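You operate a simulated robot arm through the tools that you are given. There is no shell and no other tool.

Carry out the task below with a simulated robot arm. There is one attempt and no reset: what you move stays moved.

## Task
Line the swift up with the yellow mark, lock it and open it to the skein.
Fine: free the swift wing nut, slide the foot till its pointer meets the mark, tighten the nut; lever out till the skein hangs taut. Where these are worked on the way, their far stop is far enough and under half their travel is too little: swift wing nut.

The check looks at the end state, three seconds after you hand in, the way a careful person would. Anything else that was tipped, shoved, dropped, spilled or broken makes it a failure.

## Robot
A 7-joint arm with a fingered hand, fixed in place. Base frame: the origin is on the floor under the middle of its stand, x ahead of it, y to its left, z up. Readings come in m, degrees, newtons and seconds.
It reaches about 0.776 m from its shoulder. Its first joint turns from -166.0 to 166.0 degrees. Payload 3.4 kg.
The tool frame sits at the grasp point between the pads (the TCP): z along the fingers, y along the line on which they close. The tips reach 0.025 m beyond it. The gripper opens to 0.088 m; its body begins 0.029 m behind the TCP. The gripper is a hand of 3 fingers: y runs from the thumb to the fingers, the wrist lies at [-0.013, -0.106, -0.174] in the tool frame.
Orientation is that of the tool frame in the base frame, as a unit quaternion [x, y, z, w]. With the fingers straight down and the wrist toward the robot, the tool's x, y and z point along [0, 1, 0], [1, 0, 0] and [0, 0, -1] of the base frame.

## Interface
- The arm moves only by the tool arm_command. Its argument "increments" is a list of rows, each an object of numbers (a shift or turn left out is 0): "rx", "ry", "rz": the turn, a rotation vector about the tool's x, y, z in units of 120 degrees (1.0 is 120 degrees); "tx", "ty", "tz": the shift along the tool's x, y, z in units of 100 mm (1.0 is 100 mm). In form: [{"rx": .., "ry": .., "rz": .., "tx": .., "ty": .., "tz": ..}, ...]. A call has 1 to 20 rows; each row is the pose to reach, as a shift and turn from the pose commanded when the call began, along the tool's axes at that moment. A call with a number of a shift or a turn outside -1 to 1 is refused whole. Rows are played at 5 a second. More than 0.05 m and 8.6 degrees between two rows, and nothing of the call is played. Where a pose cannot be reached the arm comes as near as it can. A force on the tool above 40 N (or 10 N above the force at the start of the call, whichever is more), or a blocked arm, ends the call early, and 0.2 s more pass. In this call time passes only in rows, and 0.2 s behind the last. It gives the time, the measured TCP pose, the force on the tool (base axes), the opening and the grip force at its end, in the units of the frame above (readings bear some noise), with the torque about the TCP (base axes, N m) and any sound that the robot's microphone picked up.
- Cameras (640 x 400 px; columns grow to the right, rows downward): "scene" is fixed at [0.3922, -0.5061, 1.3376]; the picture's right is [0.75, 0.67, 0.00], its down [0.65, -0.73, -0.19] and it looks along [-0.13, 0.15, -0.98] (base axes); focal length 237 px, centre (320, 200). "wrist" rides on the gripper at [0.058, -0.085, -0.099] in the tool frame; the picture's right is [-0.67, 0.35, -0.66], its down [-0.69, -0.63, 0.37] and it looks along [-0.29, 0.69, 0.66] (tool axes); focal length 261 px, centre (320, 200). There is no depth. A picture from a camera that has moved, and an enlarged one, comes with that camera's place and axes in the base frame and with its lens. The place of the scene camera against the robot may be out by one fixed shift of up to 0.012 m in any direction.
- camera(camera): a new picture of that camera. No time passes.
- lift_body(by): slides the trunk up (or, below 0, down) by that many m; the arm rides with it, the base frame stays. It gives what a move gives, with no picture.
- finger_targets(index, middle, thumb_bend, thumb_turn): sets how far each is bent, from 0 (flat) to 1 (curled in); at 0.3 the hand is open as for a grip, at 0.7 the pads meet at the TCP. One left out holds its place. A second passes; each finger stops where it meets its share of the squeeze, and holds until it gets a number again. It is the only way to open and close the hand. It gives what a move gives, with no picture; readings hold the bend of each and the force on the fingers (four entries, about 0 where the hand has none), thumb and palm. thumb_turn goes from beside the hand (0) to across from the fingers (1), as for a grip.
- enlarge(camera, box): a new picture of the part [left, top, right, bottom] of that camera's present view, enlarged. No time passes.
- sign_off(): hands the job in; it is judged then, once.

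Places have to be worked out from the pictures, the camera data and where the tool is seen. Open the gripper and draw the arm clear of the work before you hand the job in, unless the task says otherwise.

The tools are called as name(argument=value, ...) on one line, values as JSON. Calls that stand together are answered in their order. arm_command: Moves the arm, as the interface text tells. Its arguments: {"type":"object","properties":{"increments":{"type":"array"}},"required":["increments"]} The other tools are called the same way: lift_body (by) moves the trunk up or down; finger_targets (index, middle, thumb_bend, thumb_turn) moves the fingers one by one; camera (camera) takes a picture; enlarge (camera, box) takes an enlarged picture of a part of a camera's view; sign_off () hands the job in.

At the start:

```text
clock: 0.0
ee_pos: [0.2089, -0.3219, 0.9729]
tool_rot: [0.707, 0.707, -0.002, -0.001]
contact_force: [-0.4, -0.2, -0.5]
torque: [-0.01, 0.01, 0.01]
opening: 0.0877
finger_force: 0.0
shape: jaw
bend: [0.3, 0.3, 0.3, 0.98]
finger forces: [0.0, 0.0, 0.0, 0.0, 0.1, 0.0]
trunk travel left (down, up): [-0.45, 0.14]
```

scene: 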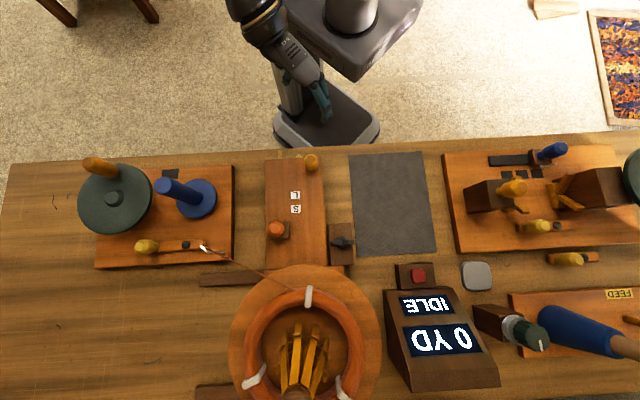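
wrist: 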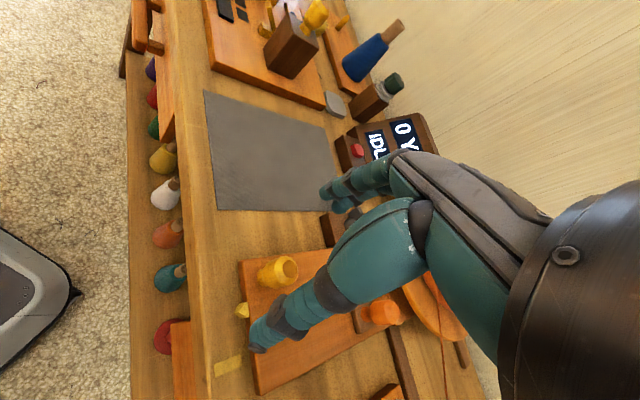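

I start by looking closely at the scene. The swift seems to be the board with a yellow/orange knob near picture (290,210) plus the round skein device; I enlarge these areas.

enlarge(camera="scene", box=[180, 140, 400, 280])

enlarge(camera="scene", box=[180, 250, 420, 400])

enlarge(camera="scene", box=[430, 140, 640, 280])

enlarge(camera="wrist", box=[180, 200, 500, 400])

```text
2.86 times, centred on (290, 210) of scene
camera zoom: at [0.3922, -0.5061, 1.3376], right [0.75, 0.67, 0.0], down [0.65, -0.73, -0.19], along [-0.13, 0.15, -0.98], focal length 677 px, centre (406, 171)
```

zoom: 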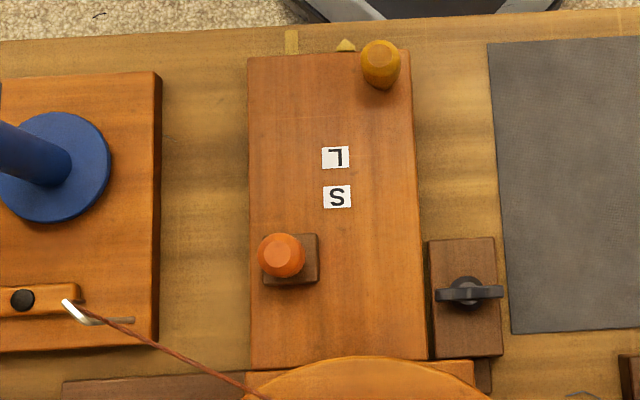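

```text
2.67 times, centred on (300, 325) of scene
camera zoom: at [0.3922, -0.5061, 1.3376], right [0.75, 0.67, 0.0], down [0.65, -0.73, -0.19], along [-0.13, 0.15, -0.98], focal length 632 px, centre (373, -133)
```

zoom: 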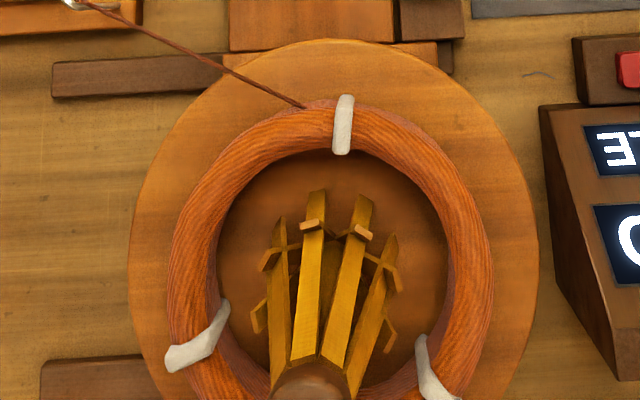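

```text
2.86 times, centred on (535, 210) of scene
camera zoom: at [0.3922, -0.5061, 1.3376], right [0.75, 0.67, 0.0], down [0.65, -0.73, -0.19], along [-0.13, 0.15, -0.98], focal length 677 px, centre (-294, 171)
```

zoom: 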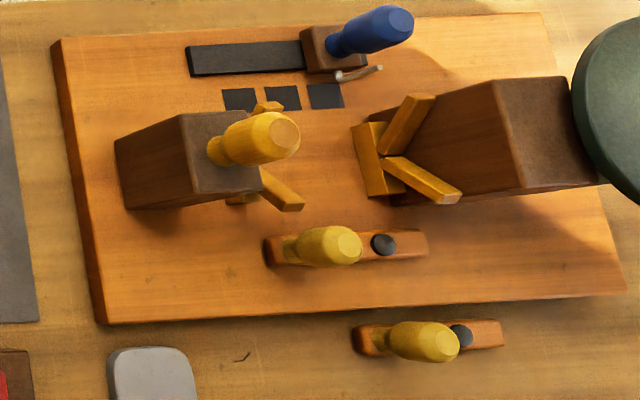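

```text
2.00 times, centred on (340, 300) of wrist
camera zoom: at [0.1252, -0.2642, 1.0704], right [0.35, -0.67, 0.66], down [-0.63, -0.69, -0.37], along [0.69, -0.29, -0.66], focal length 521 px, centre (280, 0)
```

zoom: 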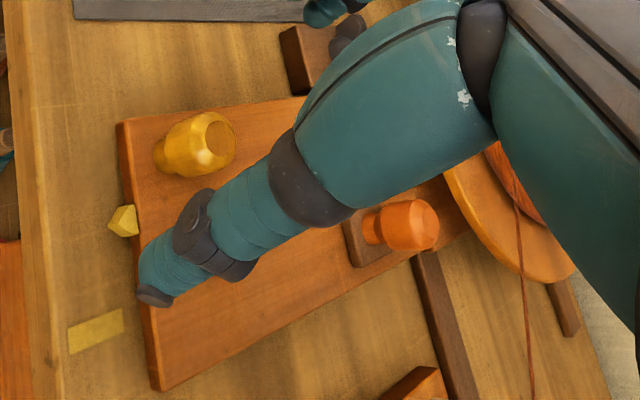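

The swift foot is the board with the small yellow pointer on its front edge. The yellow tape mark lies to picture-left of the pointer, the dark wing nut is on a block on the right, and an orange lever knob sits beside S/L. I'll turn the tool to line up with the table (about 48° about the vertical) and look again from there.

arm_command(increments=[{"rz": 0.067, "tx": 0.05, "ty": 0.05, "tz": -0.05}, {"rz": 0.134, "tx": 0.1, "ty": 0.11, "tz": -0.1}, {"rz": 0.2, "tx": 0.17, "ty": 0.19, "tz": -0.15}, {"rz": 0.267, "tx": 0.25, "ty": 0.28, "tz": -0.2}, {"rz": 0.334, "tx": 0.33, "ty": 0.37, "tz": -0.25}, {"rz": 0.4, "tx": 0.4, "ty": 0.45, "tz": -0.3}])

```text
clock: 1.4
ee_pos: [0.2543, -0.2826, 1.0026]
tool_rot: [0.934, 0.358, -0.002, 0.001]
contact_force: [0.1, -0.2, -0.5]
torque: [-0.02, 0.01, -0.03]
opening: 0.0875
finger_force: 0.0
shape: jaw
bend: [0.3, 0.3, 0.3, 0.98]
finger forces: [0.0, 0.0, 0.0, 0.0, 0.0, 0.0]
trunk travel left (down, up): [-0.45, 0.14]
```

The turn went as planned, so the tool x axis now runs along the table. I take fresh wrist and scene views.

camera(camera="wrist")

enlarge(camera="scene", box=[220, 130, 380, 260])

```text
taken
camera wrist: at [0.2425, -0.1806, 1.1013], right [-0.26, -0.71, 0.66], down [-0.93, 0.01, -0.36], along [0.25, -0.71, -0.66], focal length 261 px, centre (320, 200)
```

wrist: 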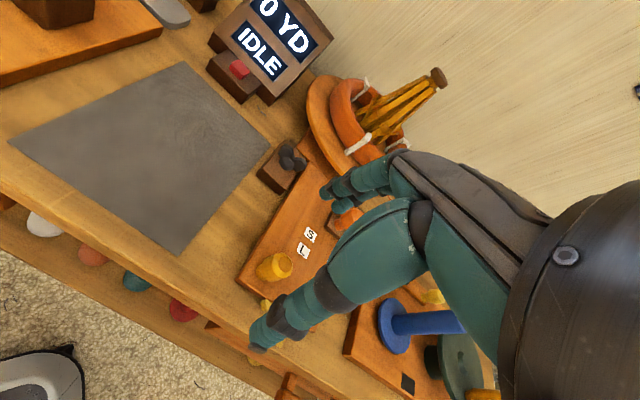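

```text
3.08 times, centred on (300, 195) of scene
camera zoom: at [0.3922, -0.5061, 1.3376], right [0.75, 0.67, 0.0], down [0.65, -0.73, -0.19], along [-0.13, 0.15, -0.98], focal length 729 px, centre (382, 215)
```

zoom: 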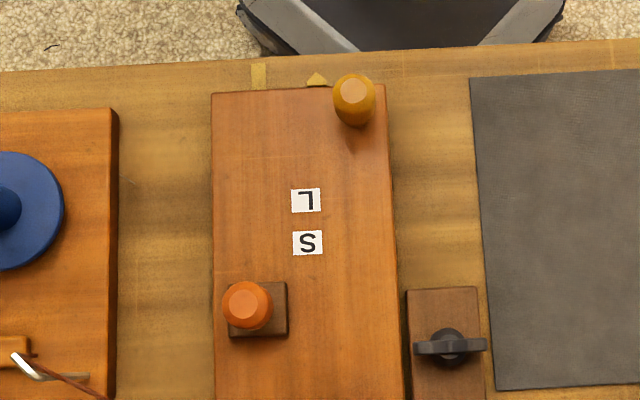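

The fingers hide the foot in this view. I'll shift the hand about 0.2 m to picture-left at the same height, so the foot shows in the free left half of the wrist view.

arm_command(increments=[{"tx": -0.4}, {"tx": -0.8}, {"tx": -1.0}, {"tx": -1.0}])

arm_command(increments=[{"tx": -0.4}, {"tx": -0.8}, {"tx": -1.0}, {"tx": -1.0}])

camera(camera="wrist")

```text
clock: 2.4
ee_pos: [0.1808, -0.348, 1.0024]
tool_rot: [0.934, 0.358, -0.001, 0.0]
contact_force: [-0.2, 0.3, -0.1]
torque: [-0.05, 0.02, -0.04]
opening: 0.0876
finger_force: 0.0
shape: jaw
bend: [0.3, 0.3, 0.3, 0.98]
finger forces: [0.0, 0.0, 0.0, 0.1, 0.0, 0.0]
trunk travel left (down, up): [-0.45, 0.14]
```

```text
clock: 3.4
ee_pos: [0.1081, -0.4126, 1.0028]
tool_rot: [0.934, 0.358, 0.0, -0.001]
contact_force: [0.4, -0.9, 0.2]
torque: [0.02, -0.01, 0.0]
opening: 0.0876
finger_force: 0.1
shape: jaw
bend: [0.3, 0.3, 0.3, 0.98]
finger forces: [0.0, 0.1, 0.1, 0.0, 0.0, 0.0]
trunk travel left (down, up): [-0.45, 0.14]
```

```text
taken
camera wrist: at [0.0961, -0.3111, 1.1006], right [-0.26, -0.71, 0.66], down [-0.93, 0.01, -0.36], along [0.25, -0.71, -0.66], focal length 261 px, centre (320, 200)
```

wrist: 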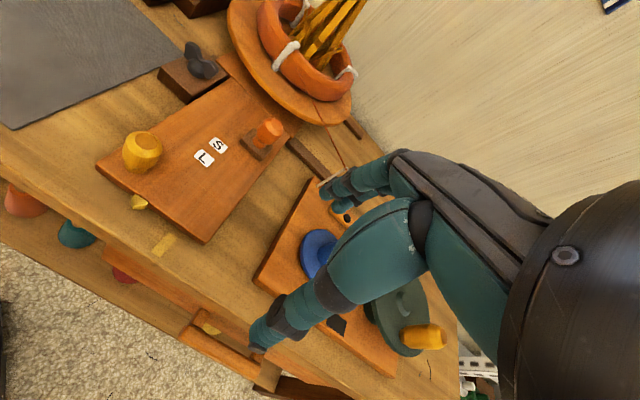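

Now the foot is clear in the wrist view. I enlarge it to read positions for triangulation.

enlarge(camera="wrist", box=[90, 30, 330, 180])

enlarge(camera="wrist", box=[80, 120, 240, 270])

enlarge(camera="wrist", box=[200, 0, 400, 160])

camera(camera="scene")

```text
2.67 times, centred on (210, 105) of wrist
camera zoom: at [0.0961, -0.3111, 1.1006], right [-0.26, -0.71, 0.66], down [-0.93, 0.01, -0.36], along [0.25, -0.71, -0.66], focal length 695 px, centre (613, 453)
```

zoom: 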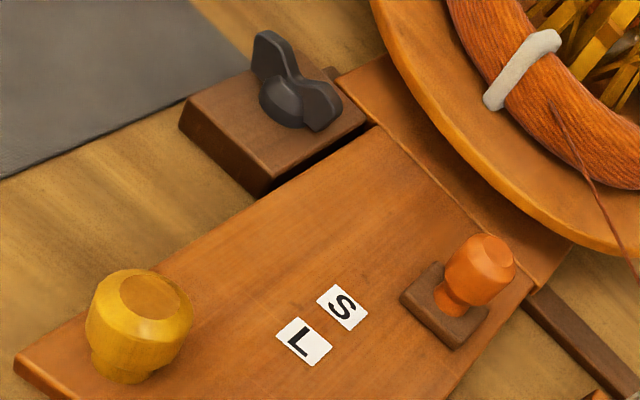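

```text
2.67 times, centred on (160, 195) of wrist
camera zoom: at [0.0961, -0.3111, 1.1006], right [-0.26, -0.71, 0.66], down [-0.93, 0.01, -0.36], along [0.25, -0.71, -0.66], focal length 695 px, centre (747, 213)
```

zoom: 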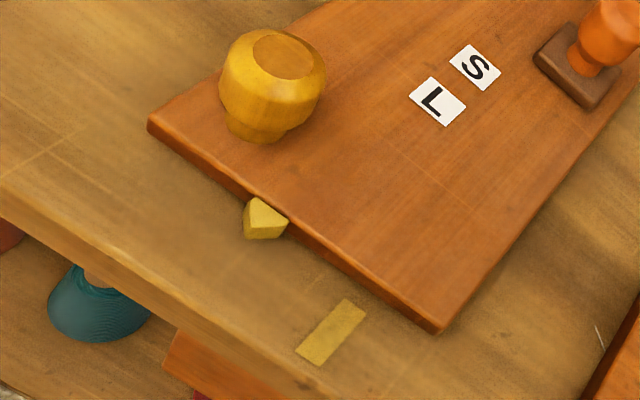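

```text
2.50 times, centred on (300, 80) of wrist
camera zoom: at [0.0961, -0.3111, 1.1006], right [-0.26, -0.71, 0.66], down [-0.93, 0.01, -0.36], along [0.25, -0.71, -0.66], focal length 652 px, centre (370, 500)
```

zoom: 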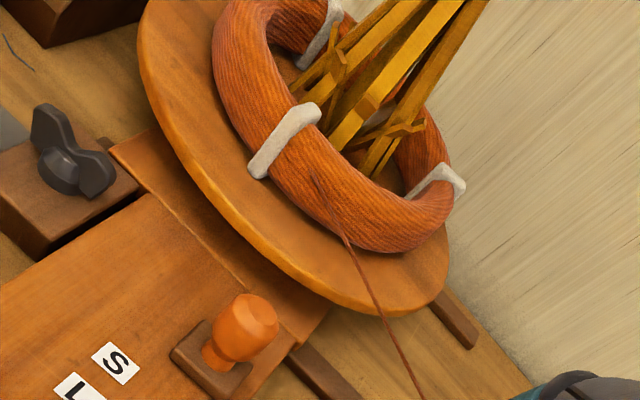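

```text
taken
```

scene: 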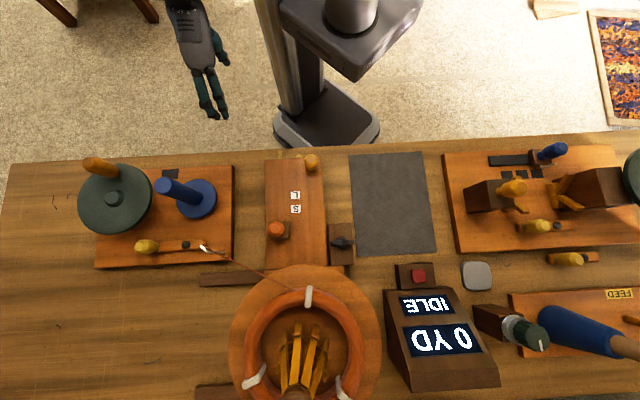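

Triangulating the two wrist views puts the board top at z≈0.786 and the "L" label near (0.277,-0.449). The table is yawed exactly 45°, and the wing nut is near (0.43,-0.46,0.80). I turn 3° more to line up with the table and move in for a closer view.

arm_command(increments=[{"rz": -0.009, "tx": 0.15, "ty": 0.3, "tz": 0.25}, {"rz": -0.018, "tx": 0.3, "ty": 0.6, "tz": 0.5}, {"rz": -0.0255, "tx": 0.4, "ty": 0.85, "tz": 0.75}, {"rz": -0.0255, "tx": 0.5, "ty": 1.0, "tz": 0.9}, {"rz": -0.0255, "tx": 0.5, "ty": 1.0, "tz": 0.9}])

camera(camera="wrist")

```text
clock: 4.6
ee_pos: [0.2123, -0.4535, 0.9119]
tool_rot: [0.923, 0.384, 0.0, 0.0]
contact_force: [-1.0, -0.1, -0.1]
torque: [-0.03, 0.0, 0.03]
opening: 0.0879
finger_force: 0.0
shape: jaw
bend: [0.3, 0.3, 0.3, 0.98]
finger forces: [0.0, 0.0, 0.0, 0.0, 0.0, 0.0]
trunk travel left (down, up): [-0.45, 0.14]
```

```text
taken
camera wrist: at [0.1943, -0.3542, 1.0096], right [-0.23, -0.72, 0.66], down [-0.93, -0.04, -0.36], along [0.29, -0.69, -0.66], focal length 261 px, centre (320, 200)
```

wrist: 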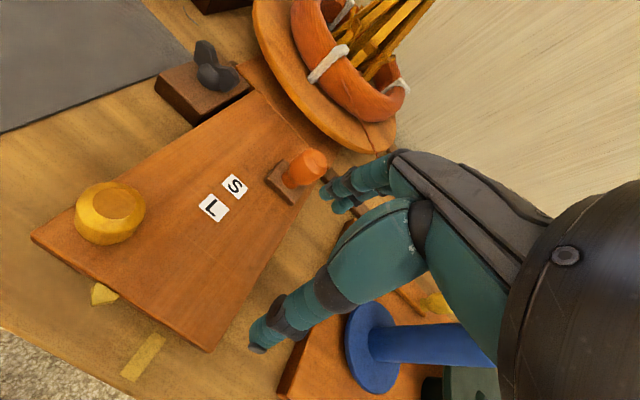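

Good view of the nut, both knobs and the mark. I enlarge each to measure from here.

enlarge(camera="wrist", box=[140, 20, 270, 130])

enlarge(camera="wrist", box=[20, 160, 200, 390])

enlarge(camera="wrist", box=[190, 120, 350, 240])

enlarge(camera="wrist", box=[240, 0, 440, 160])

```text
3.64 times, centred on (205, 75) of wrist
camera zoom: at [0.1943, -0.3542, 1.0096], right [-0.23, -0.72, 0.66], down [-0.93, -0.04, -0.36], along [0.29, -0.69, -0.66], focal length 948 px, centre (738, 654)
```

zoom: 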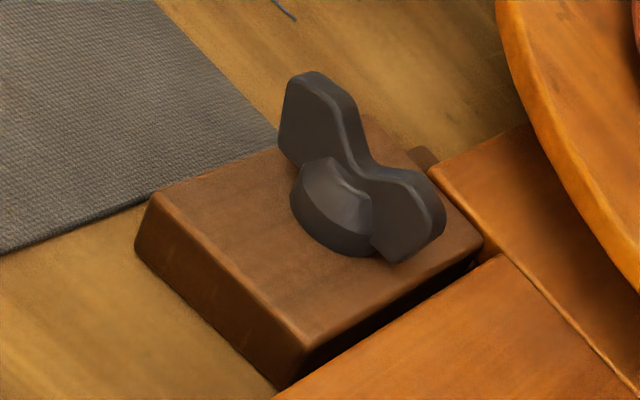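

```text
1.74 times, centred on (110, 275) of wrist
camera zoom: at [0.1943, -0.3542, 1.0096], right [-0.23, -0.72, 0.66], down [-0.93, -0.04, -0.36], along [0.29, -0.69, -0.66], focal length 453 px, centre (685, 70)
```

zoom: 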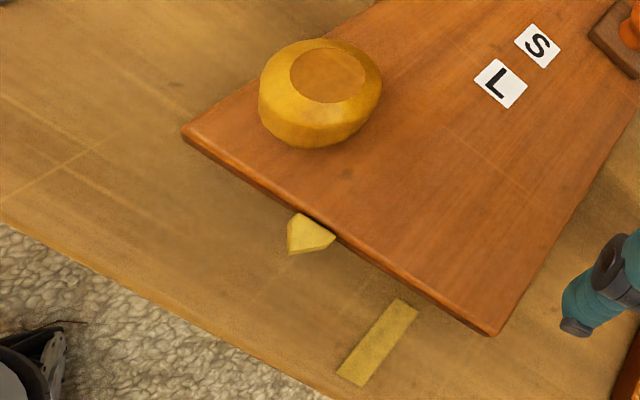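

```text
3.33 times, centred on (270, 180) of wrist
camera zoom: at [0.1943, -0.3542, 1.0096], right [-0.23, -0.72, 0.66], down [-0.93, -0.04, -0.36], along [0.29, -0.69, -0.66], focal length 869 px, centre (487, 267)
```

zoom: 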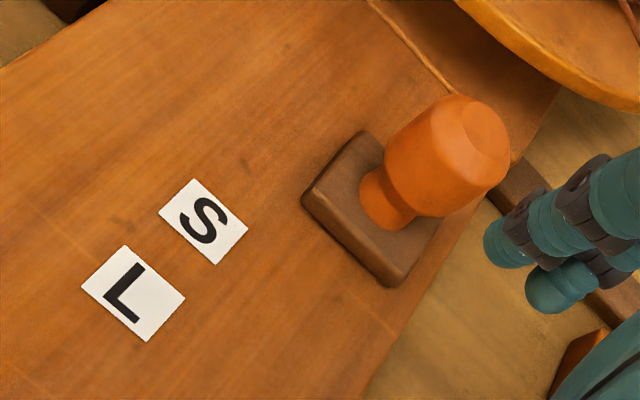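

```text
2.50 times, centred on (340, 80) of wrist
camera zoom: at [0.1943, -0.3542, 1.0096], right [-0.23, -0.72, 0.66], down [-0.93, -0.04, -0.36], along [0.29, -0.69, -0.66], focal length 652 px, centre (270, 500)
```

zoom: 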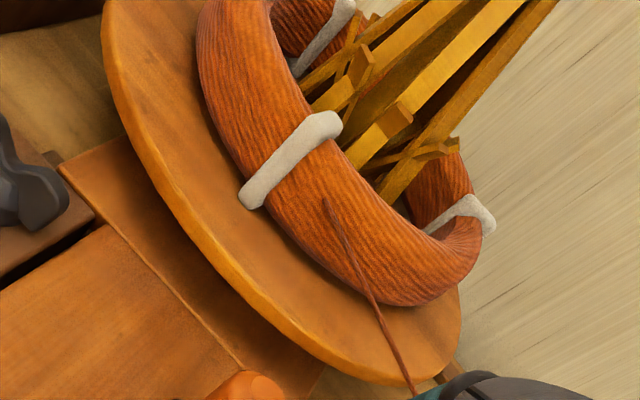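

View C and the earlier ones agree. The table is at z≈0.76, and the mark is about 0.05 m to the -p side (table-left) of the pointer. The wing nut axis is near (0.432,-0.460), with its ears at z≈0.793–0.817 and lying along the table. I narrow the fingers a little and move above the nut, high up.

arm_command(increments=[{"tx": 0.2, "ty": 0.2}, {"tx": 0.45, "ty": 0.45}, {"tx": 0.75, "ty": 0.75}, {"tx": 1.0, "ty": 1.0}, {"tx": 1.0, "ty": 1.0}])

finger_targets(index=0.48, middle=0.48, thumb_bend=0.4)

camera(camera="wrist")

camera(camera="scene")

```text
clock: 5.8
ee_pos: [0.3532, -0.4549, 0.9121]
tool_rot: [0.923, 0.384, -0.001, -0.001]
contact_force: [-0.2, -0.2, -0.6]
torque: [-0.01, 0.0, 0.01]
opening: 0.0876
finger_force: 0.0
shape: jaw
bend: [0.3, 0.3, 0.3, 0.98]
finger forces: [0.0, 0.0, 0.1, 0.0, 0.0, 0.1]
trunk travel left (down, up): [-0.45, 0.14]
```

```text
clock: 6.8
ee_pos: [0.3516, -0.4545, 0.9121]
tool_rot: [0.924, 0.383, 0.0, 0.0]
contact_force: [-0.6, 0.2, 0.3]
torque: [0.02, -0.02, -0.01]
opening: 0.0557
finger_force: 0.1
shape: fingers
bend: [0.48, 0.48, 0.4, 0.98]
finger forces: [0.1, 0.1, 0.1, 0.1, 0.0, 0.1]
trunk travel left (down, up): [-0.45, 0.14]
```

```text
taken
camera wrist: at [0.3344, -0.3546, 1.0105], right [-0.23, -0.72, 0.66], down [-0.93, -0.04, -0.36], along [0.29, -0.69, -0.66], focal length 261 px, centre (320, 200)
```

wrist: 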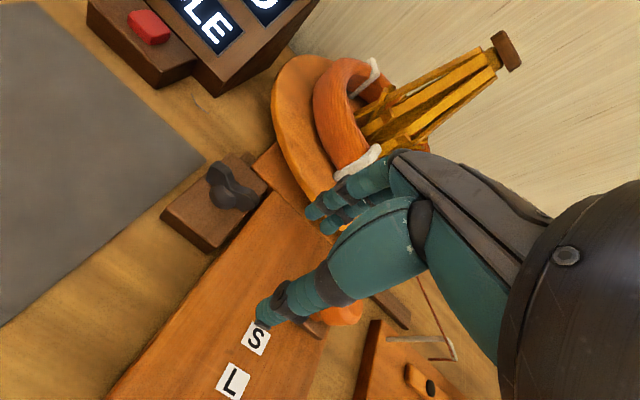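

```text
taken
```

scene: 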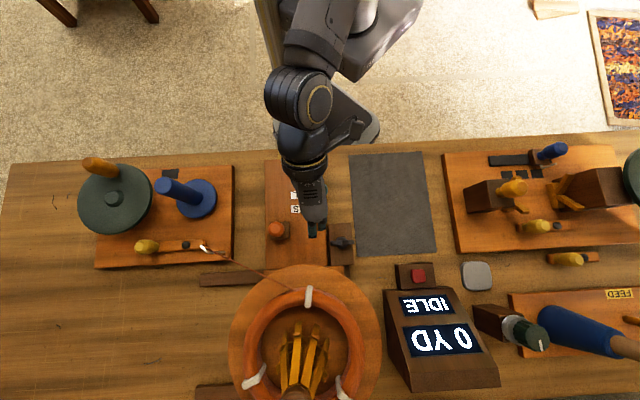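

Baseline is good. I enlarge the nut in this view to refine its place before I go above it.

enlarge(camera="wrist", box=[150, 130, 290, 260])

enlarge(camera="scene", box=[260, 150, 400, 290])

```text
3.08 times, centred on (220, 195) of wrist
camera zoom: at [0.3344, -0.3546, 1.0105], right [-0.23, -0.72, 0.66], down [-0.93, -0.04, -0.36], along [0.29, -0.69, -0.66], focal length 802 px, centre (628, 215)
```

zoom: 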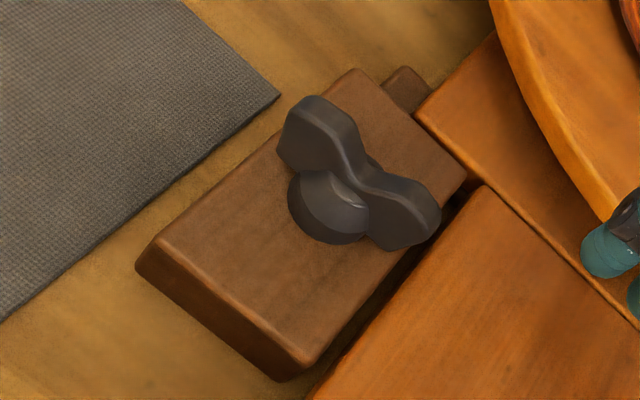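

```text
2.86 times, centred on (330, 220) of scene
camera zoom: at [0.3922, -0.5061, 1.3376], right [0.75, 0.67, 0.0], down [0.65, -0.73, -0.19], along [-0.13, 0.15, -0.98], focal length 677 px, centre (291, 143)
```

zoom: 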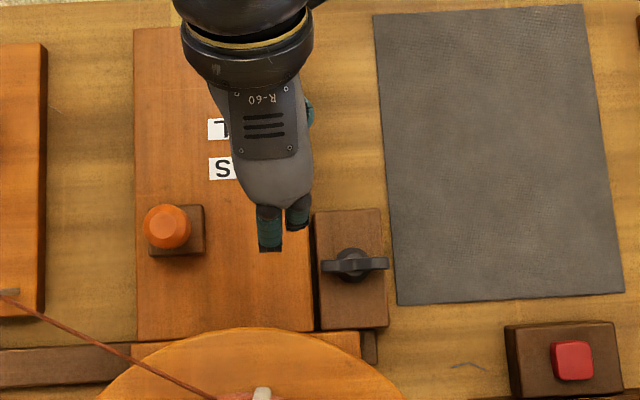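

The nut axis solves to p≈-0.021, q≈0.631, i.e. (0.431,-0.461), and two view pairs agree. The disc rim starts at q≈0.69 and z≈0.82, so clearance on the far side is small but enough. I move directly above the nut at the present height.

arm_command(increments=[{"tx": 0.17, "ty": 0.2}, {"tx": 0.34, "ty": 0.4}, {"tx": 0.51, "ty": 0.6}, {"tx": 0.51, "ty": 0.6}])

camera(camera="wrist")

enlarge(camera="scene", box=[260, 150, 400, 290])

```text
clock: 7.8
ee_pos: [0.4309, -0.4598, 0.9125]
tool_rot: [0.924, 0.383, 0.0, 0.0]
contact_force: [-0.1, -0.5, 0.8]
torque: [-0.02, -0.03, 0.02]
opening: 0.0552
finger_force: 0.0
shape: fingers
bend: [0.48, 0.48, 0.4, 0.98]
finger forces: [0.1, 0.0, 0.0, 0.0, 0.1, 0.0]
trunk travel left (down, up): [-0.45, 0.14]
```

```text
taken
camera wrist: at [0.4138, -0.3592, 1.0108], right [-0.23, -0.72, 0.66], down [-0.93, -0.04, -0.36], along [0.29, -0.69, -0.66], focal length 261 px, centre (320, 200)
```

wrist: 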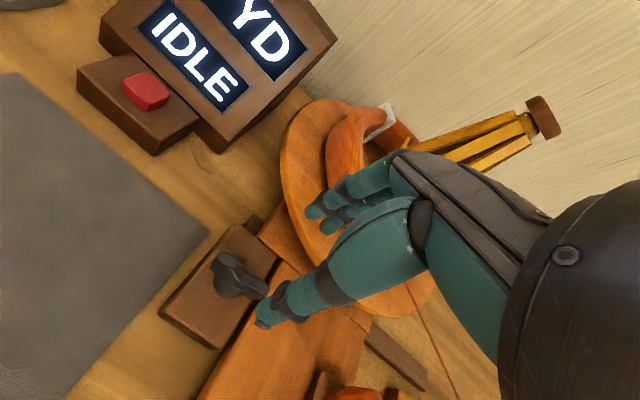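

```text
2.86 times, centred on (330, 220) of scene
camera zoom: at [0.3922, -0.5061, 1.3376], right [0.75, 0.67, 0.0], down [0.65, -0.73, -0.19], along [-0.13, 0.15, -0.98], focal length 677 px, centre (291, 143)
```

zoom: 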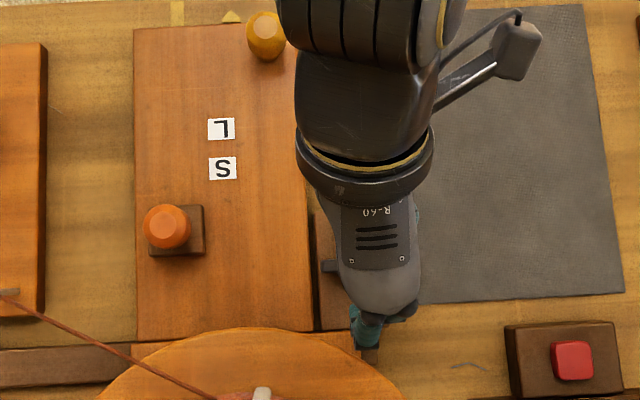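

The nut shows at (240,278), just where my estimate predicts, so the hand is centred over it. I go down 65 mm and check again.

arm_command(increments=[{"tz": 0.15}, {"tz": 0.3}, {"tz": 0.45}, {"tz": 0.6}, {"tz": 0.65}, {"tz": 0.65}])

enlarge(camera="wrist", box=[180, 130, 440, 350])

enlarge(camera="scene", box=[260, 150, 400, 290])

```text
clock: 9.2
ee_pos: [0.4282, -0.4603, 0.8457]
tool_rot: [0.923, 0.384, 0.0, 0.0]
contact_force: [0.1, -0.1, 0.1]
torque: [-0.01, 0.02, -0.02]
opening: 0.0553
finger_force: 0.1
shape: fingers
bend: [0.48, 0.48, 0.4, 0.98]
finger forces: [0.1, 0.0, 0.0, 0.0, 0.0, 0.0]
trunk travel left (down, up): [-0.45, 0.14]
```

```text
1.82 times, centred on (310, 240) of wrist
camera zoom: at [0.4107, -0.3601, 0.9443], right [-0.23, -0.72, 0.66], down [-0.93, -0.04, -0.36], along [0.29, -0.69, -0.66], focal length 474 px, centre (338, 127)
```

zoom: 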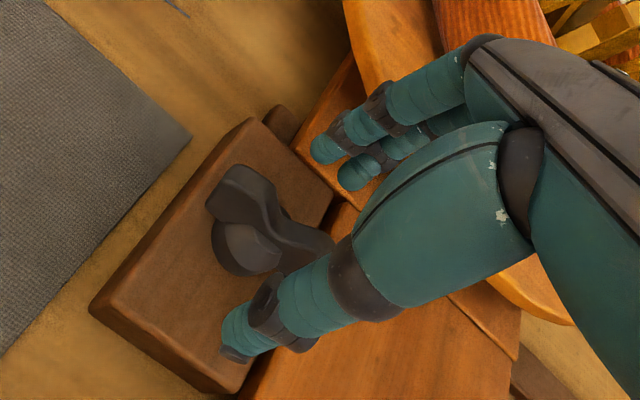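

```text
2.86 times, centred on (330, 220) of scene
camera zoom: at [0.3922, -0.5061, 1.3376], right [0.75, 0.67, 0.0], down [0.65, -0.73, -0.19], along [-0.13, 0.15, -0.98], focal length 677 px, centre (291, 143)
```

zoom: 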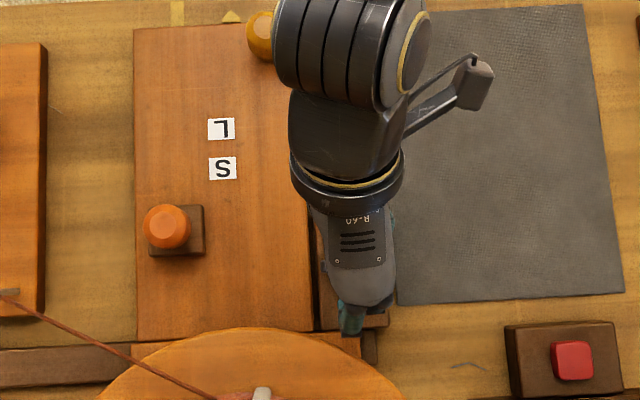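

The thumb and fingers straddle the nut (thumb tip y≈-45 mm, fingers y≈+30 mm from the TCP). I descend 28 mm with a 2 mm nudge forward, watching the force.

arm_command(increments=[{"tz": 0.08, "ty": 0.02}, {"tz": 0.16, "ty": 0.02}, {"tz": 0.22, "ty": 0.02}, {"tz": 0.28, "ty": 0.02}, {"tz": 0.28, "ty": 0.02}])

enlarge(camera="wrist", box=[180, 130, 440, 350])

```text
clock: 10.4
ee_pos: [0.4293, -0.465, 0.8182]
tool_rot: [0.923, 0.384, -0.001, 0.0]
contact_force: [0.9, 0.3, -0.4]
torque: [0.01, 0.0, 0.01]
opening: 0.0555
finger_force: 0.1
shape: fingers
bend: [0.48, 0.48, 0.4, 0.98]
finger forces: [0.0, 0.1, 0.0, 0.0, 0.0, 0.0]
trunk travel left (down, up): [-0.45, 0.14]
```

```text
1.82 times, centred on (310, 240) of wrist
camera zoom: at [0.4118, -0.364, 0.917], right [-0.23, -0.72, 0.66], down [-0.93, -0.04, -0.36], along [0.29, -0.69, -0.66], focal length 474 px, centre (338, 127)
```

zoom: 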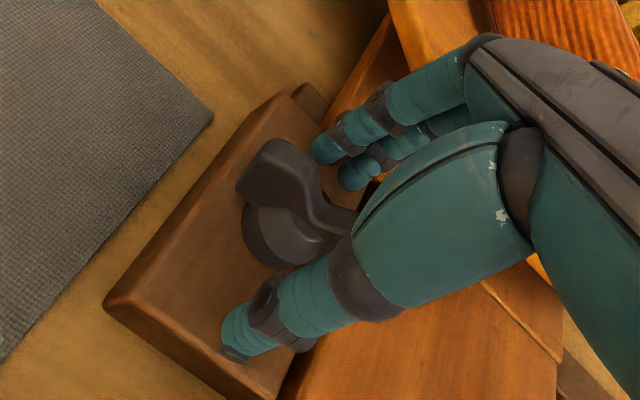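

The ears now lie between the pads, with the nut centre about 5 mm toward +x of the TCP. I shift 4 mm and close the fingers on the wings.

arm_command(increments=[{"tx": 0.04, "tz": 0.02}, {"tx": 0.04, "tz": 0.02}])

finger_targets(index=0.72, middle=0.72, thumb_bend=0.72)

enlarge(camera="wrist", box=[180, 130, 440, 350])

```text
clock: 11.0
ee_pos: [0.4314, -0.4615, 0.8173]
tool_rot: [0.923, 0.384, -0.001, -0.001]
contact_force: [0.0, 0.2, 0.7]
torque: [-0.01, 0.02, 0.02]
opening: 0.0553
finger_force: 0.1
shape: fingers
bend: [0.48, 0.48, 0.4, 0.98]
finger forces: [0.1, 0.0, 0.1, 0.1, 0.0, 0.0]
trunk travel left (down, up): [-0.45, 0.14]
```

```text
clock: 12.0
ee_pos: [0.4321, -0.4609, 0.8176]
tool_rot: [0.924, 0.384, 0.0, 0.0]
contact_force: [5.1, -4.6, -1.1]
torque: [-0.06, -0.07, 0.02]
opening: 0.0169
finger_force: 11.3
shape: fingers
bend: [0.61, 0.64, 0.62, 0.97]
finger forces: [7.5, 7.6, 0.0, 0.0, 7.6, 0.1]
trunk travel left (down, up): [-0.45, 0.14]
```

```text
1.82 times, centred on (310, 240) of wrist
camera zoom: at [0.415, -0.3609, 0.915], right [-0.23, -0.72, 0.66], down [-0.93, -0.04, -0.36], along [0.29, -0.69, -0.66], focal length 474 px, centre (338, 127)
```

zoom: 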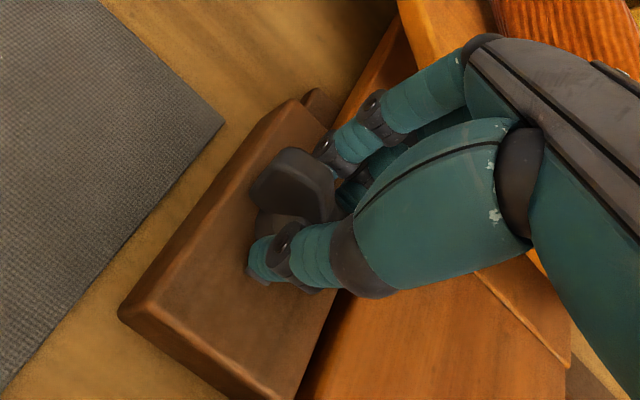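

Grip is solid on the wings (about 7.5 N per finger). I now turn the nut counter-clockwise as seen from above (negative rz), 28° first, watching torque.

arm_command(increments=[{"rz": -0.04}, {"rz": -0.09}, {"rz": -0.14}, {"rz": -0.19}, {"rz": -0.24}])

enlarge(camera="wrist", box=[180, 130, 440, 350])

```text
clock: 13.2
ee_pos: [0.4331, -0.4622, 0.8181]
tool_rot: [0.799, 0.602, -0.001, -0.001]
contact_force: [-0.9, -4.2, -0.5]
torque: [-0.06, 0.03, -0.04]
opening: 0.0168
finger_force: 12.2
shape: fingers
bend: [0.6, 0.65, 0.62, 0.95]
finger forces: [5.9, 8.3, 0.0, 0.1, 10.9, 0.0]
trunk travel left (down, up): [-0.45, 0.14]
```

```text
1.82 times, centred on (310, 240) of wrist
camera zoom: at [0.369, -0.383, 0.9148], right [0.15, -0.74, 0.66], down [-0.79, -0.48, -0.36], along [0.59, -0.47, -0.66], focal length 474 px, centre (338, 127)
```

zoom: 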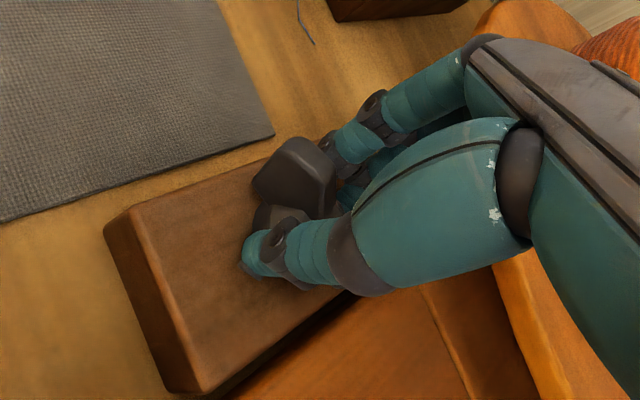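

The nut turns with the hand with little torque (its ear stays fixed in the hand's view). I keep turning another 36°.

arm_command(increments=[{"rz": -0.05}, {"rz": -0.1}, {"rz": -0.15}, {"rz": -0.2}, {"rz": -0.25}, {"rz": -0.3}])

enlarge(camera="wrist", box=[180, 130, 440, 350])

camera(camera="scene")

```text
clock: 14.6
ee_pos: [0.431, -0.4567, 0.8163]
tool_rot: [0.573, 0.82, 0.001, 0.0]
contact_force: [9.4, -5.7, -1.1]
torque: [-0.13, -0.2, -0.02]
opening: 0.0153
finger_force: 11.2
shape: fingers
bend: [0.61, 0.63, 0.63, 0.97]
finger forces: [5.0, 11.3, 0.0, 0.1, 6.2, 0.0]
out of reach, approached as far as the arm can: row 6
trunk travel left (down, up): [-0.45, 0.14]
```

```text
1.82 times, centred on (310, 240) of wrist
camera zoom: at [0.3325, -0.4323, 0.915], right [0.56, -0.51, 0.66], down [-0.36, -0.86, -0.37], along [0.75, -0.03, -0.66], focal length 474 px, centre (338, 127)
```

zoom: 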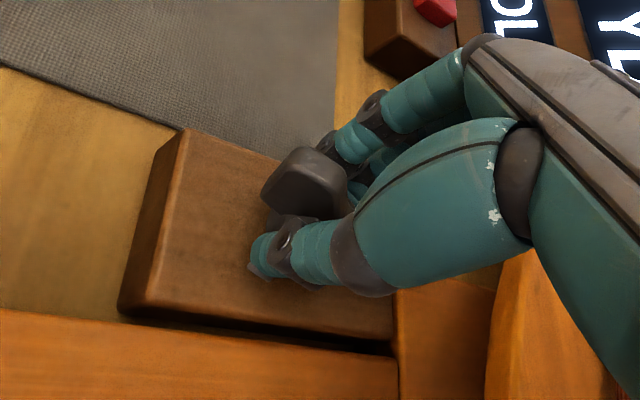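

```text
taken
```

scene: 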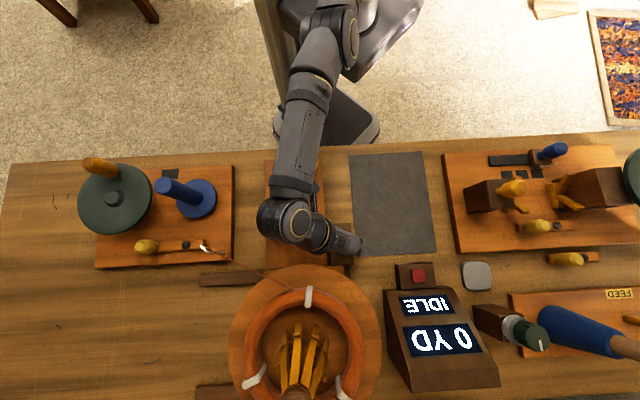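

The nut has turned about 65° with no stop yet, and the arm hit its own joint limit. I release the wings, rise clear and turn the hand back the other way to re-grip.

finger_targets(index=0.48, middle=0.48, thumb_bend=0.42)

arm_command(increments=[{"tz": -0.15}, {"tz": -0.3}, {"tz": -0.5}, {"tz": -0.6}])

camera(camera="wrist")

enlarge(camera="scene", box=[260, 150, 400, 290])

```text
clock: 15.6
ee_pos: [0.4295, -0.455, 0.8162]
tool_rot: [0.574, 0.819, -0.001, -0.001]
contact_force: [0.4, 0.3, 0.2]
torque: [-0.03, -0.01, 0.0]
opening: 0.0521
finger_force: 0.1
shape: fingers
bend: [0.48, 0.48, 0.42, 0.97]
finger forces: [0.0, 0.0, 0.0, 0.0, 0.0, 0.0]
trunk travel left (down, up): [-0.45, 0.14]
```

```text
clock: 16.6
ee_pos: [0.4271, -0.4535, 0.8731]
tool_rot: [0.574, 0.819, 0.0, 0.0]
contact_force: [-0.5, 0.9, -0.2]
torque: [0.0, 0.02, 0.0]
opening: 0.0521
finger_force: 0.1
shape: fingers
bend: [0.48, 0.48, 0.42, 0.97]
finger forces: [0.0, 0.0, 0.1, 0.0, 0.0, 0.0]
out of reach, approached as far as the arm can: row 4
trunk travel left (down, up): [-0.45, 0.14]
```

```text
taken
camera wrist: at [0.3296, -0.4285, 0.9717], right [0.56, -0.51, 0.65], down [-0.36, -0.86, -0.37], along [0.75, -0.03, -0.66], focal length 261 px, centre (320, 200)
```

wrist: 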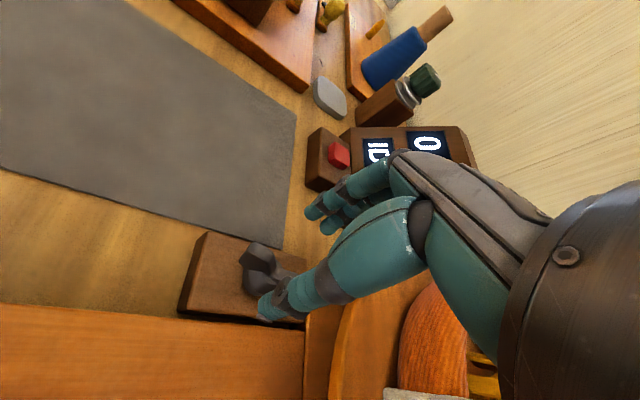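

```text
2.86 times, centred on (330, 220) of scene
camera zoom: at [0.3922, -0.5061, 1.3376], right [0.75, 0.67, 0.0], down [0.65, -0.73, -0.19], along [-0.13, 0.15, -0.98], focal length 677 px, centre (291, 143)
```

zoom: 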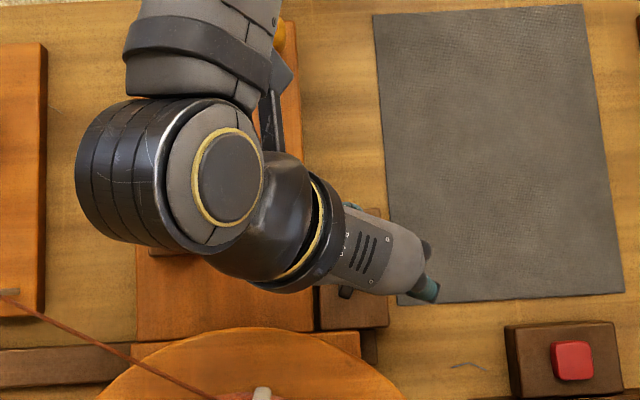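

The wings are free of the hand and hold their 65° turn. I swing the hand back clockwise over the nut, slightly raised and nearer, to find how far it reaches that way.

arm_command(increments=[{"rz": 0.069, "tx": 0.05, "ty": -0.02, "tz": -0.05}, {"rz": 0.138, "tx": 0.1, "ty": -0.04, "tz": -0.1}, {"rz": 0.207, "tx": 0.13, "ty": -0.06, "tz": -0.15}, {"rz": 0.276, "tx": 0.13, "ty": -0.06, "tz": -0.15}, {"rz": 0.345, "tx": 0.13, "ty": -0.06, "tz": -0.15}, {"rz": 0.414, "tx": 0.13, "ty": -0.06, "tz": -0.15}, {"rz": 0.483, "tx": 0.13, "ty": -0.06, "tz": -0.15}, {"rz": 0.552, "tx": 0.13, "ty": -0.06, "tz": -0.15}, {"rz": 0.621, "tx": 0.13, "ty": -0.06, "tz": -0.15}, {"rz": 0.69, "tx": 0.13, "ty": -0.06, "tz": -0.15}, {"rz": 0.759, "tx": 0.13, "ty": -0.06, "tz": -0.15}, {"rz": 0.828, "tx": 0.13, "ty": -0.06, "tz": -0.15}, {"rz": 0.897, "tx": 0.13, "ty": -0.06, "tz": -0.15}, {"rz": 0.966, "tx": 0.13, "ty": -0.06, "tz": -0.15}])

camera(camera="wrist")

enlarge(camera="scene", box=[260, 150, 400, 290])

```text
clock: 19.6
ee_pos: [0.4723, -0.4919, 0.9047]
tool_rot: [0.999, -0.054, -0.001, 0.0]
contact_force: [0.5, 0.1, 0.9]
torque: [-0.05, 0.01, 0.05]
opening: 0.0521
finger_force: 0.0
shape: fingers
bend: [0.48, 0.48, 0.42, 0.97]
finger forces: [0.0, 0.1, 0.0, 0.0, 0.1, 0.0]
out of reach, approached as far as the arm can: row 1, 2, 3, 4, 5, 6, 7, 8, 9, 10, 11, 12, 13, 14
trunk travel left (down, up): [-0.45, 0.14]
```

```text
taken
camera wrist: at [0.5405, -0.4139, 1.0028], right [-0.7, -0.27, 0.66], down [-0.61, 0.7, -0.36], along [-0.36, -0.66, -0.66], focal length 261 px, centre (320, 200)
```

wrist: 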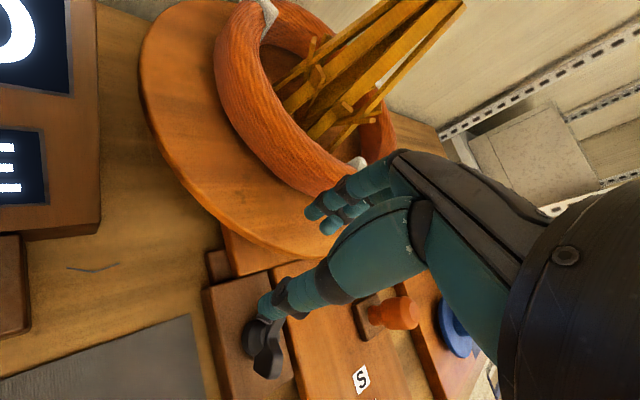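

```text
2.86 times, centred on (330, 220) of scene
camera zoom: at [0.3922, -0.5061, 1.3376], right [0.75, 0.67, 0.0], down [0.65, -0.73, -0.19], along [-0.13, 0.15, -0.98], focal length 677 px, centre (291, 143)
```

zoom: 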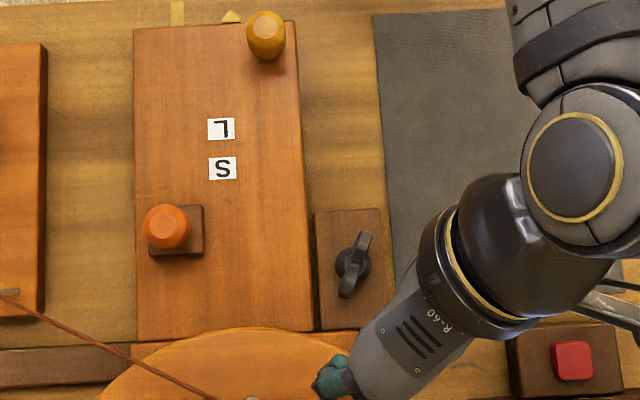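

The hand reached -6° but was pulled 5 cm off target because it is at its reach limit there, so that side is no use for a grip. The scene shows the nut cleanly turned to about 65°. I back off toward the robot, rise a little, and return to the neutral orientation. From there I'll push an ear round with the closed fingertips.

arm_command(increments=[{"tx": -0.2, "ty": -0.16, "tz": -0.15}, {"tx": -0.39, "ty": -0.31, "tz": -0.3}, {"tx": -0.39, "ty": -0.31, "tz": -0.3}])

arm_command(increments=[{"rz": -0.07}, {"rz": -0.14}, {"rz": -0.21}, {"rz": -0.28}, {"rz": -0.35}, {"rz": -0.426}, {"rz": -0.426}])

camera(camera="wrist")

camera(camera="scene")

```text
clock: 20.4
ee_pos: [0.4646, -0.4871, 0.9429]
tool_rot: [0.999, -0.053, 0.0, -0.001]
contact_force: [0.7, 0.4, 0.4]
torque: [0.01, -0.01, 0.02]
opening: 0.0524
finger_force: 0.0
shape: fingers
bend: [0.48, 0.48, 0.42, 0.97]
finger forces: [0.0, 0.0, 0.0, 0.1, 0.1, 0.1]
out of reach, approached as far as the arm can: row 1, 2, 3
trunk travel left (down, up): [-0.45, 0.14]
```

```text
refused: row 6 steps farther than a row can; nothing moved
```

```text
taken
camera wrist: at [0.5333, -0.4092, 1.0409], right [-0.7, -0.28, 0.66], down [-0.62, 0.7, -0.36], along [-0.36, -0.66, -0.66], focal length 261 px, centre (320, 200)
```

wrist: 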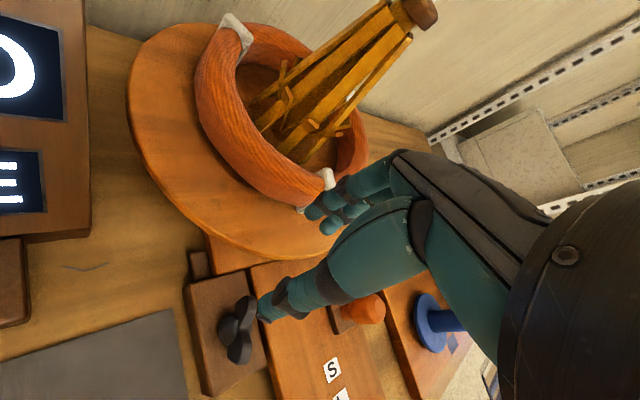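

```text
taken
```

scene: 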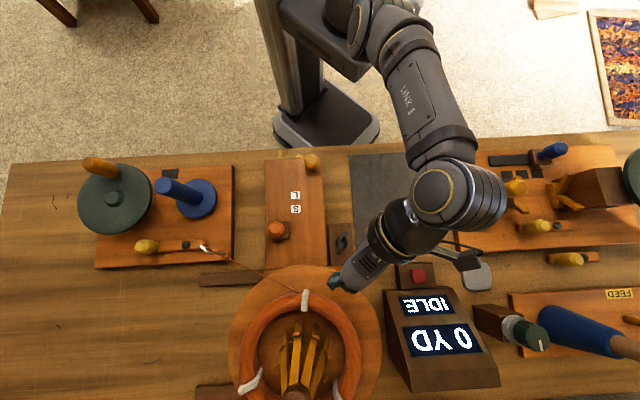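

The turn was refused for one oversized step. I replay it with even steps of 7°.

arm_command(increments=[{"rz": -0.06}, {"rz": -0.12}, {"rz": -0.18}, {"rz": -0.24}, {"rz": -0.3}, {"rz": -0.36}, {"rz": -0.425}, {"rz": -0.425}])

camera(camera="wrist")

enlarge(camera="scene", box=[260, 150, 400, 290])

```text
clock: 22.2
ee_pos: [0.4803, -0.5036, 0.9507]
tool_rot: [0.924, 0.383, -0.001, -0.001]
contact_force: [0.7, 0.3, 0.1]
torque: [0.02, -0.03, 0.01]
opening: 0.0518
finger_force: 0.1
shape: fingers
bend: [0.48, 0.48, 0.42, 0.97]
finger forces: [0.0, 0.1, 0.1, 0.1, 0.0, 0.0]
out of reach, approached as far as the arm can: row 1, 2, 3, 4, 5, 6, 7, 8
trunk travel left (down, up): [-0.45, 0.14]
```

```text
taken
camera wrist: at [0.4633, -0.4035, 1.0488], right [-0.23, -0.72, 0.66], down [-0.93, -0.04, -0.36], along [0.29, -0.69, -0.66], focal length 261 px, centre (320, 200)
```

wrist: 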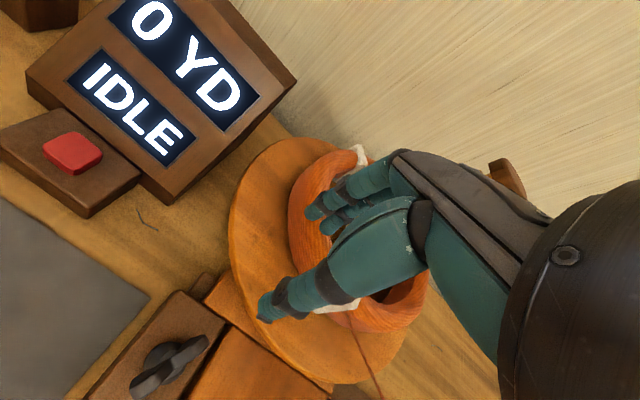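

```text
2.86 times, centred on (330, 220) of scene
camera zoom: at [0.3922, -0.5061, 1.3376], right [0.75, 0.67, 0.0], down [0.65, -0.73, -0.19], along [-0.13, 0.15, -0.98], focal length 677 px, centre (291, 143)
```

zoom: 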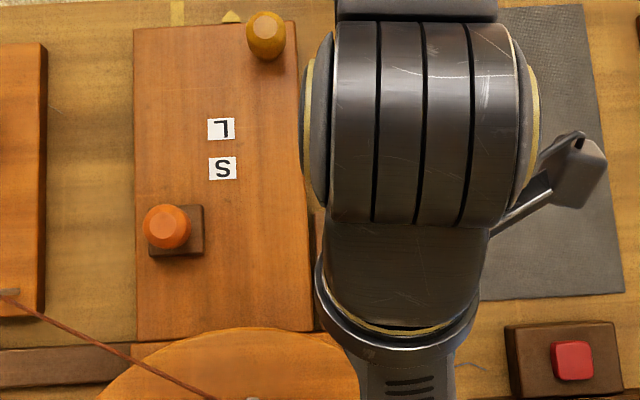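

The TCP is farther out than I commanded, now near q≈0.696, so the reference seems to have drifted at the limit. No contact is sensed. I move back toward the robot along -y in small steps and see how it follows.

arm_command(increments=[{"ty": -0.2}, {"ty": -0.4}, {"ty": -0.6}, {"ty": -0.6}])

```text
clock: 23.2
ee_pos: [0.4754, -0.5023, 0.965]
tool_rot: [0.924, 0.383, 0.0, 0.0]
contact_force: [0.9, 0.3, 0.5]
torque: [0.0, 0.0, 0.02]
opening: 0.0522
finger_force: 0.0
shape: fingers
bend: [0.48, 0.48, 0.42, 0.97]
finger forces: [0.0, 0.0, 0.0, 0.1, 0.0, 0.1]
out of reach, approached as far as the arm can: row 1, 2, 3, 4
trunk travel left (down, up): [-0.45, 0.14]
```

The arm hardly moved, so it looks stuck against a joint limit in an awkward elbow posture. I look at the whole scene to judge the arm's shape.

camera(camera="scene")

camera(camera="wrist")

```text
taken
```

scene: 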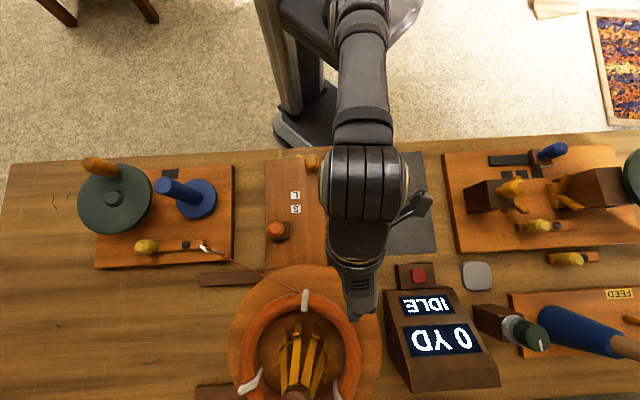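

```text
taken
camera wrist: at [0.4576, -0.4025, 1.0639], right [-0.23, -0.72, 0.66], down [-0.93, -0.04, -0.36], along [0.29, -0.69, -0.66], focal length 261 px, centre (320, 200)
```

wrist: 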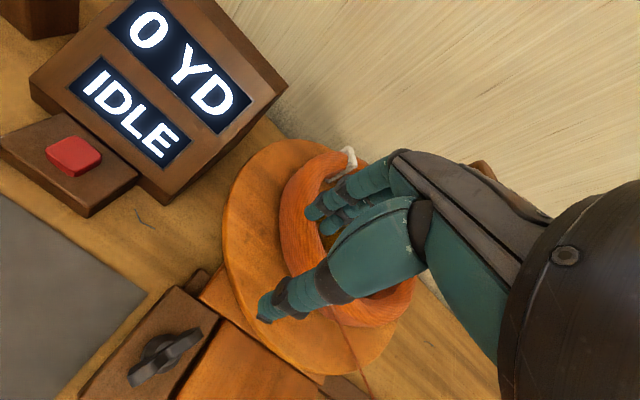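

The arm lies in one vertical plane with the wrist apparently at a limit. I try easing it out by turning counter-clockwise 30° again at this safe height, to see if the position error unwinds.

arm_command(increments=[{"rz": -0.05}, {"rz": -0.1}, {"rz": -0.15}, {"rz": -0.2}, {"rz": -0.25}, {"rz": -0.25}])

```text
clock: 24.6
ee_pos: [0.4572, -0.485, 0.9569]
tool_rot: [0.793, 0.609, 0.0, 0.0]
contact_force: [-0.2, -1.2, -0.1]
torque: [0.01, -0.01, -0.02]
opening: 0.0521
finger_force: 0.1
shape: fingers
bend: [0.48, 0.48, 0.42, 0.97]
finger forces: [0.0, 0.0, 0.0, 0.0, 0.0, 0.0]
out of reach, approached as far as the arm can: row 2, 3, 4, 5, 6
trunk travel left (down, up): [-0.45, 0.14]
```

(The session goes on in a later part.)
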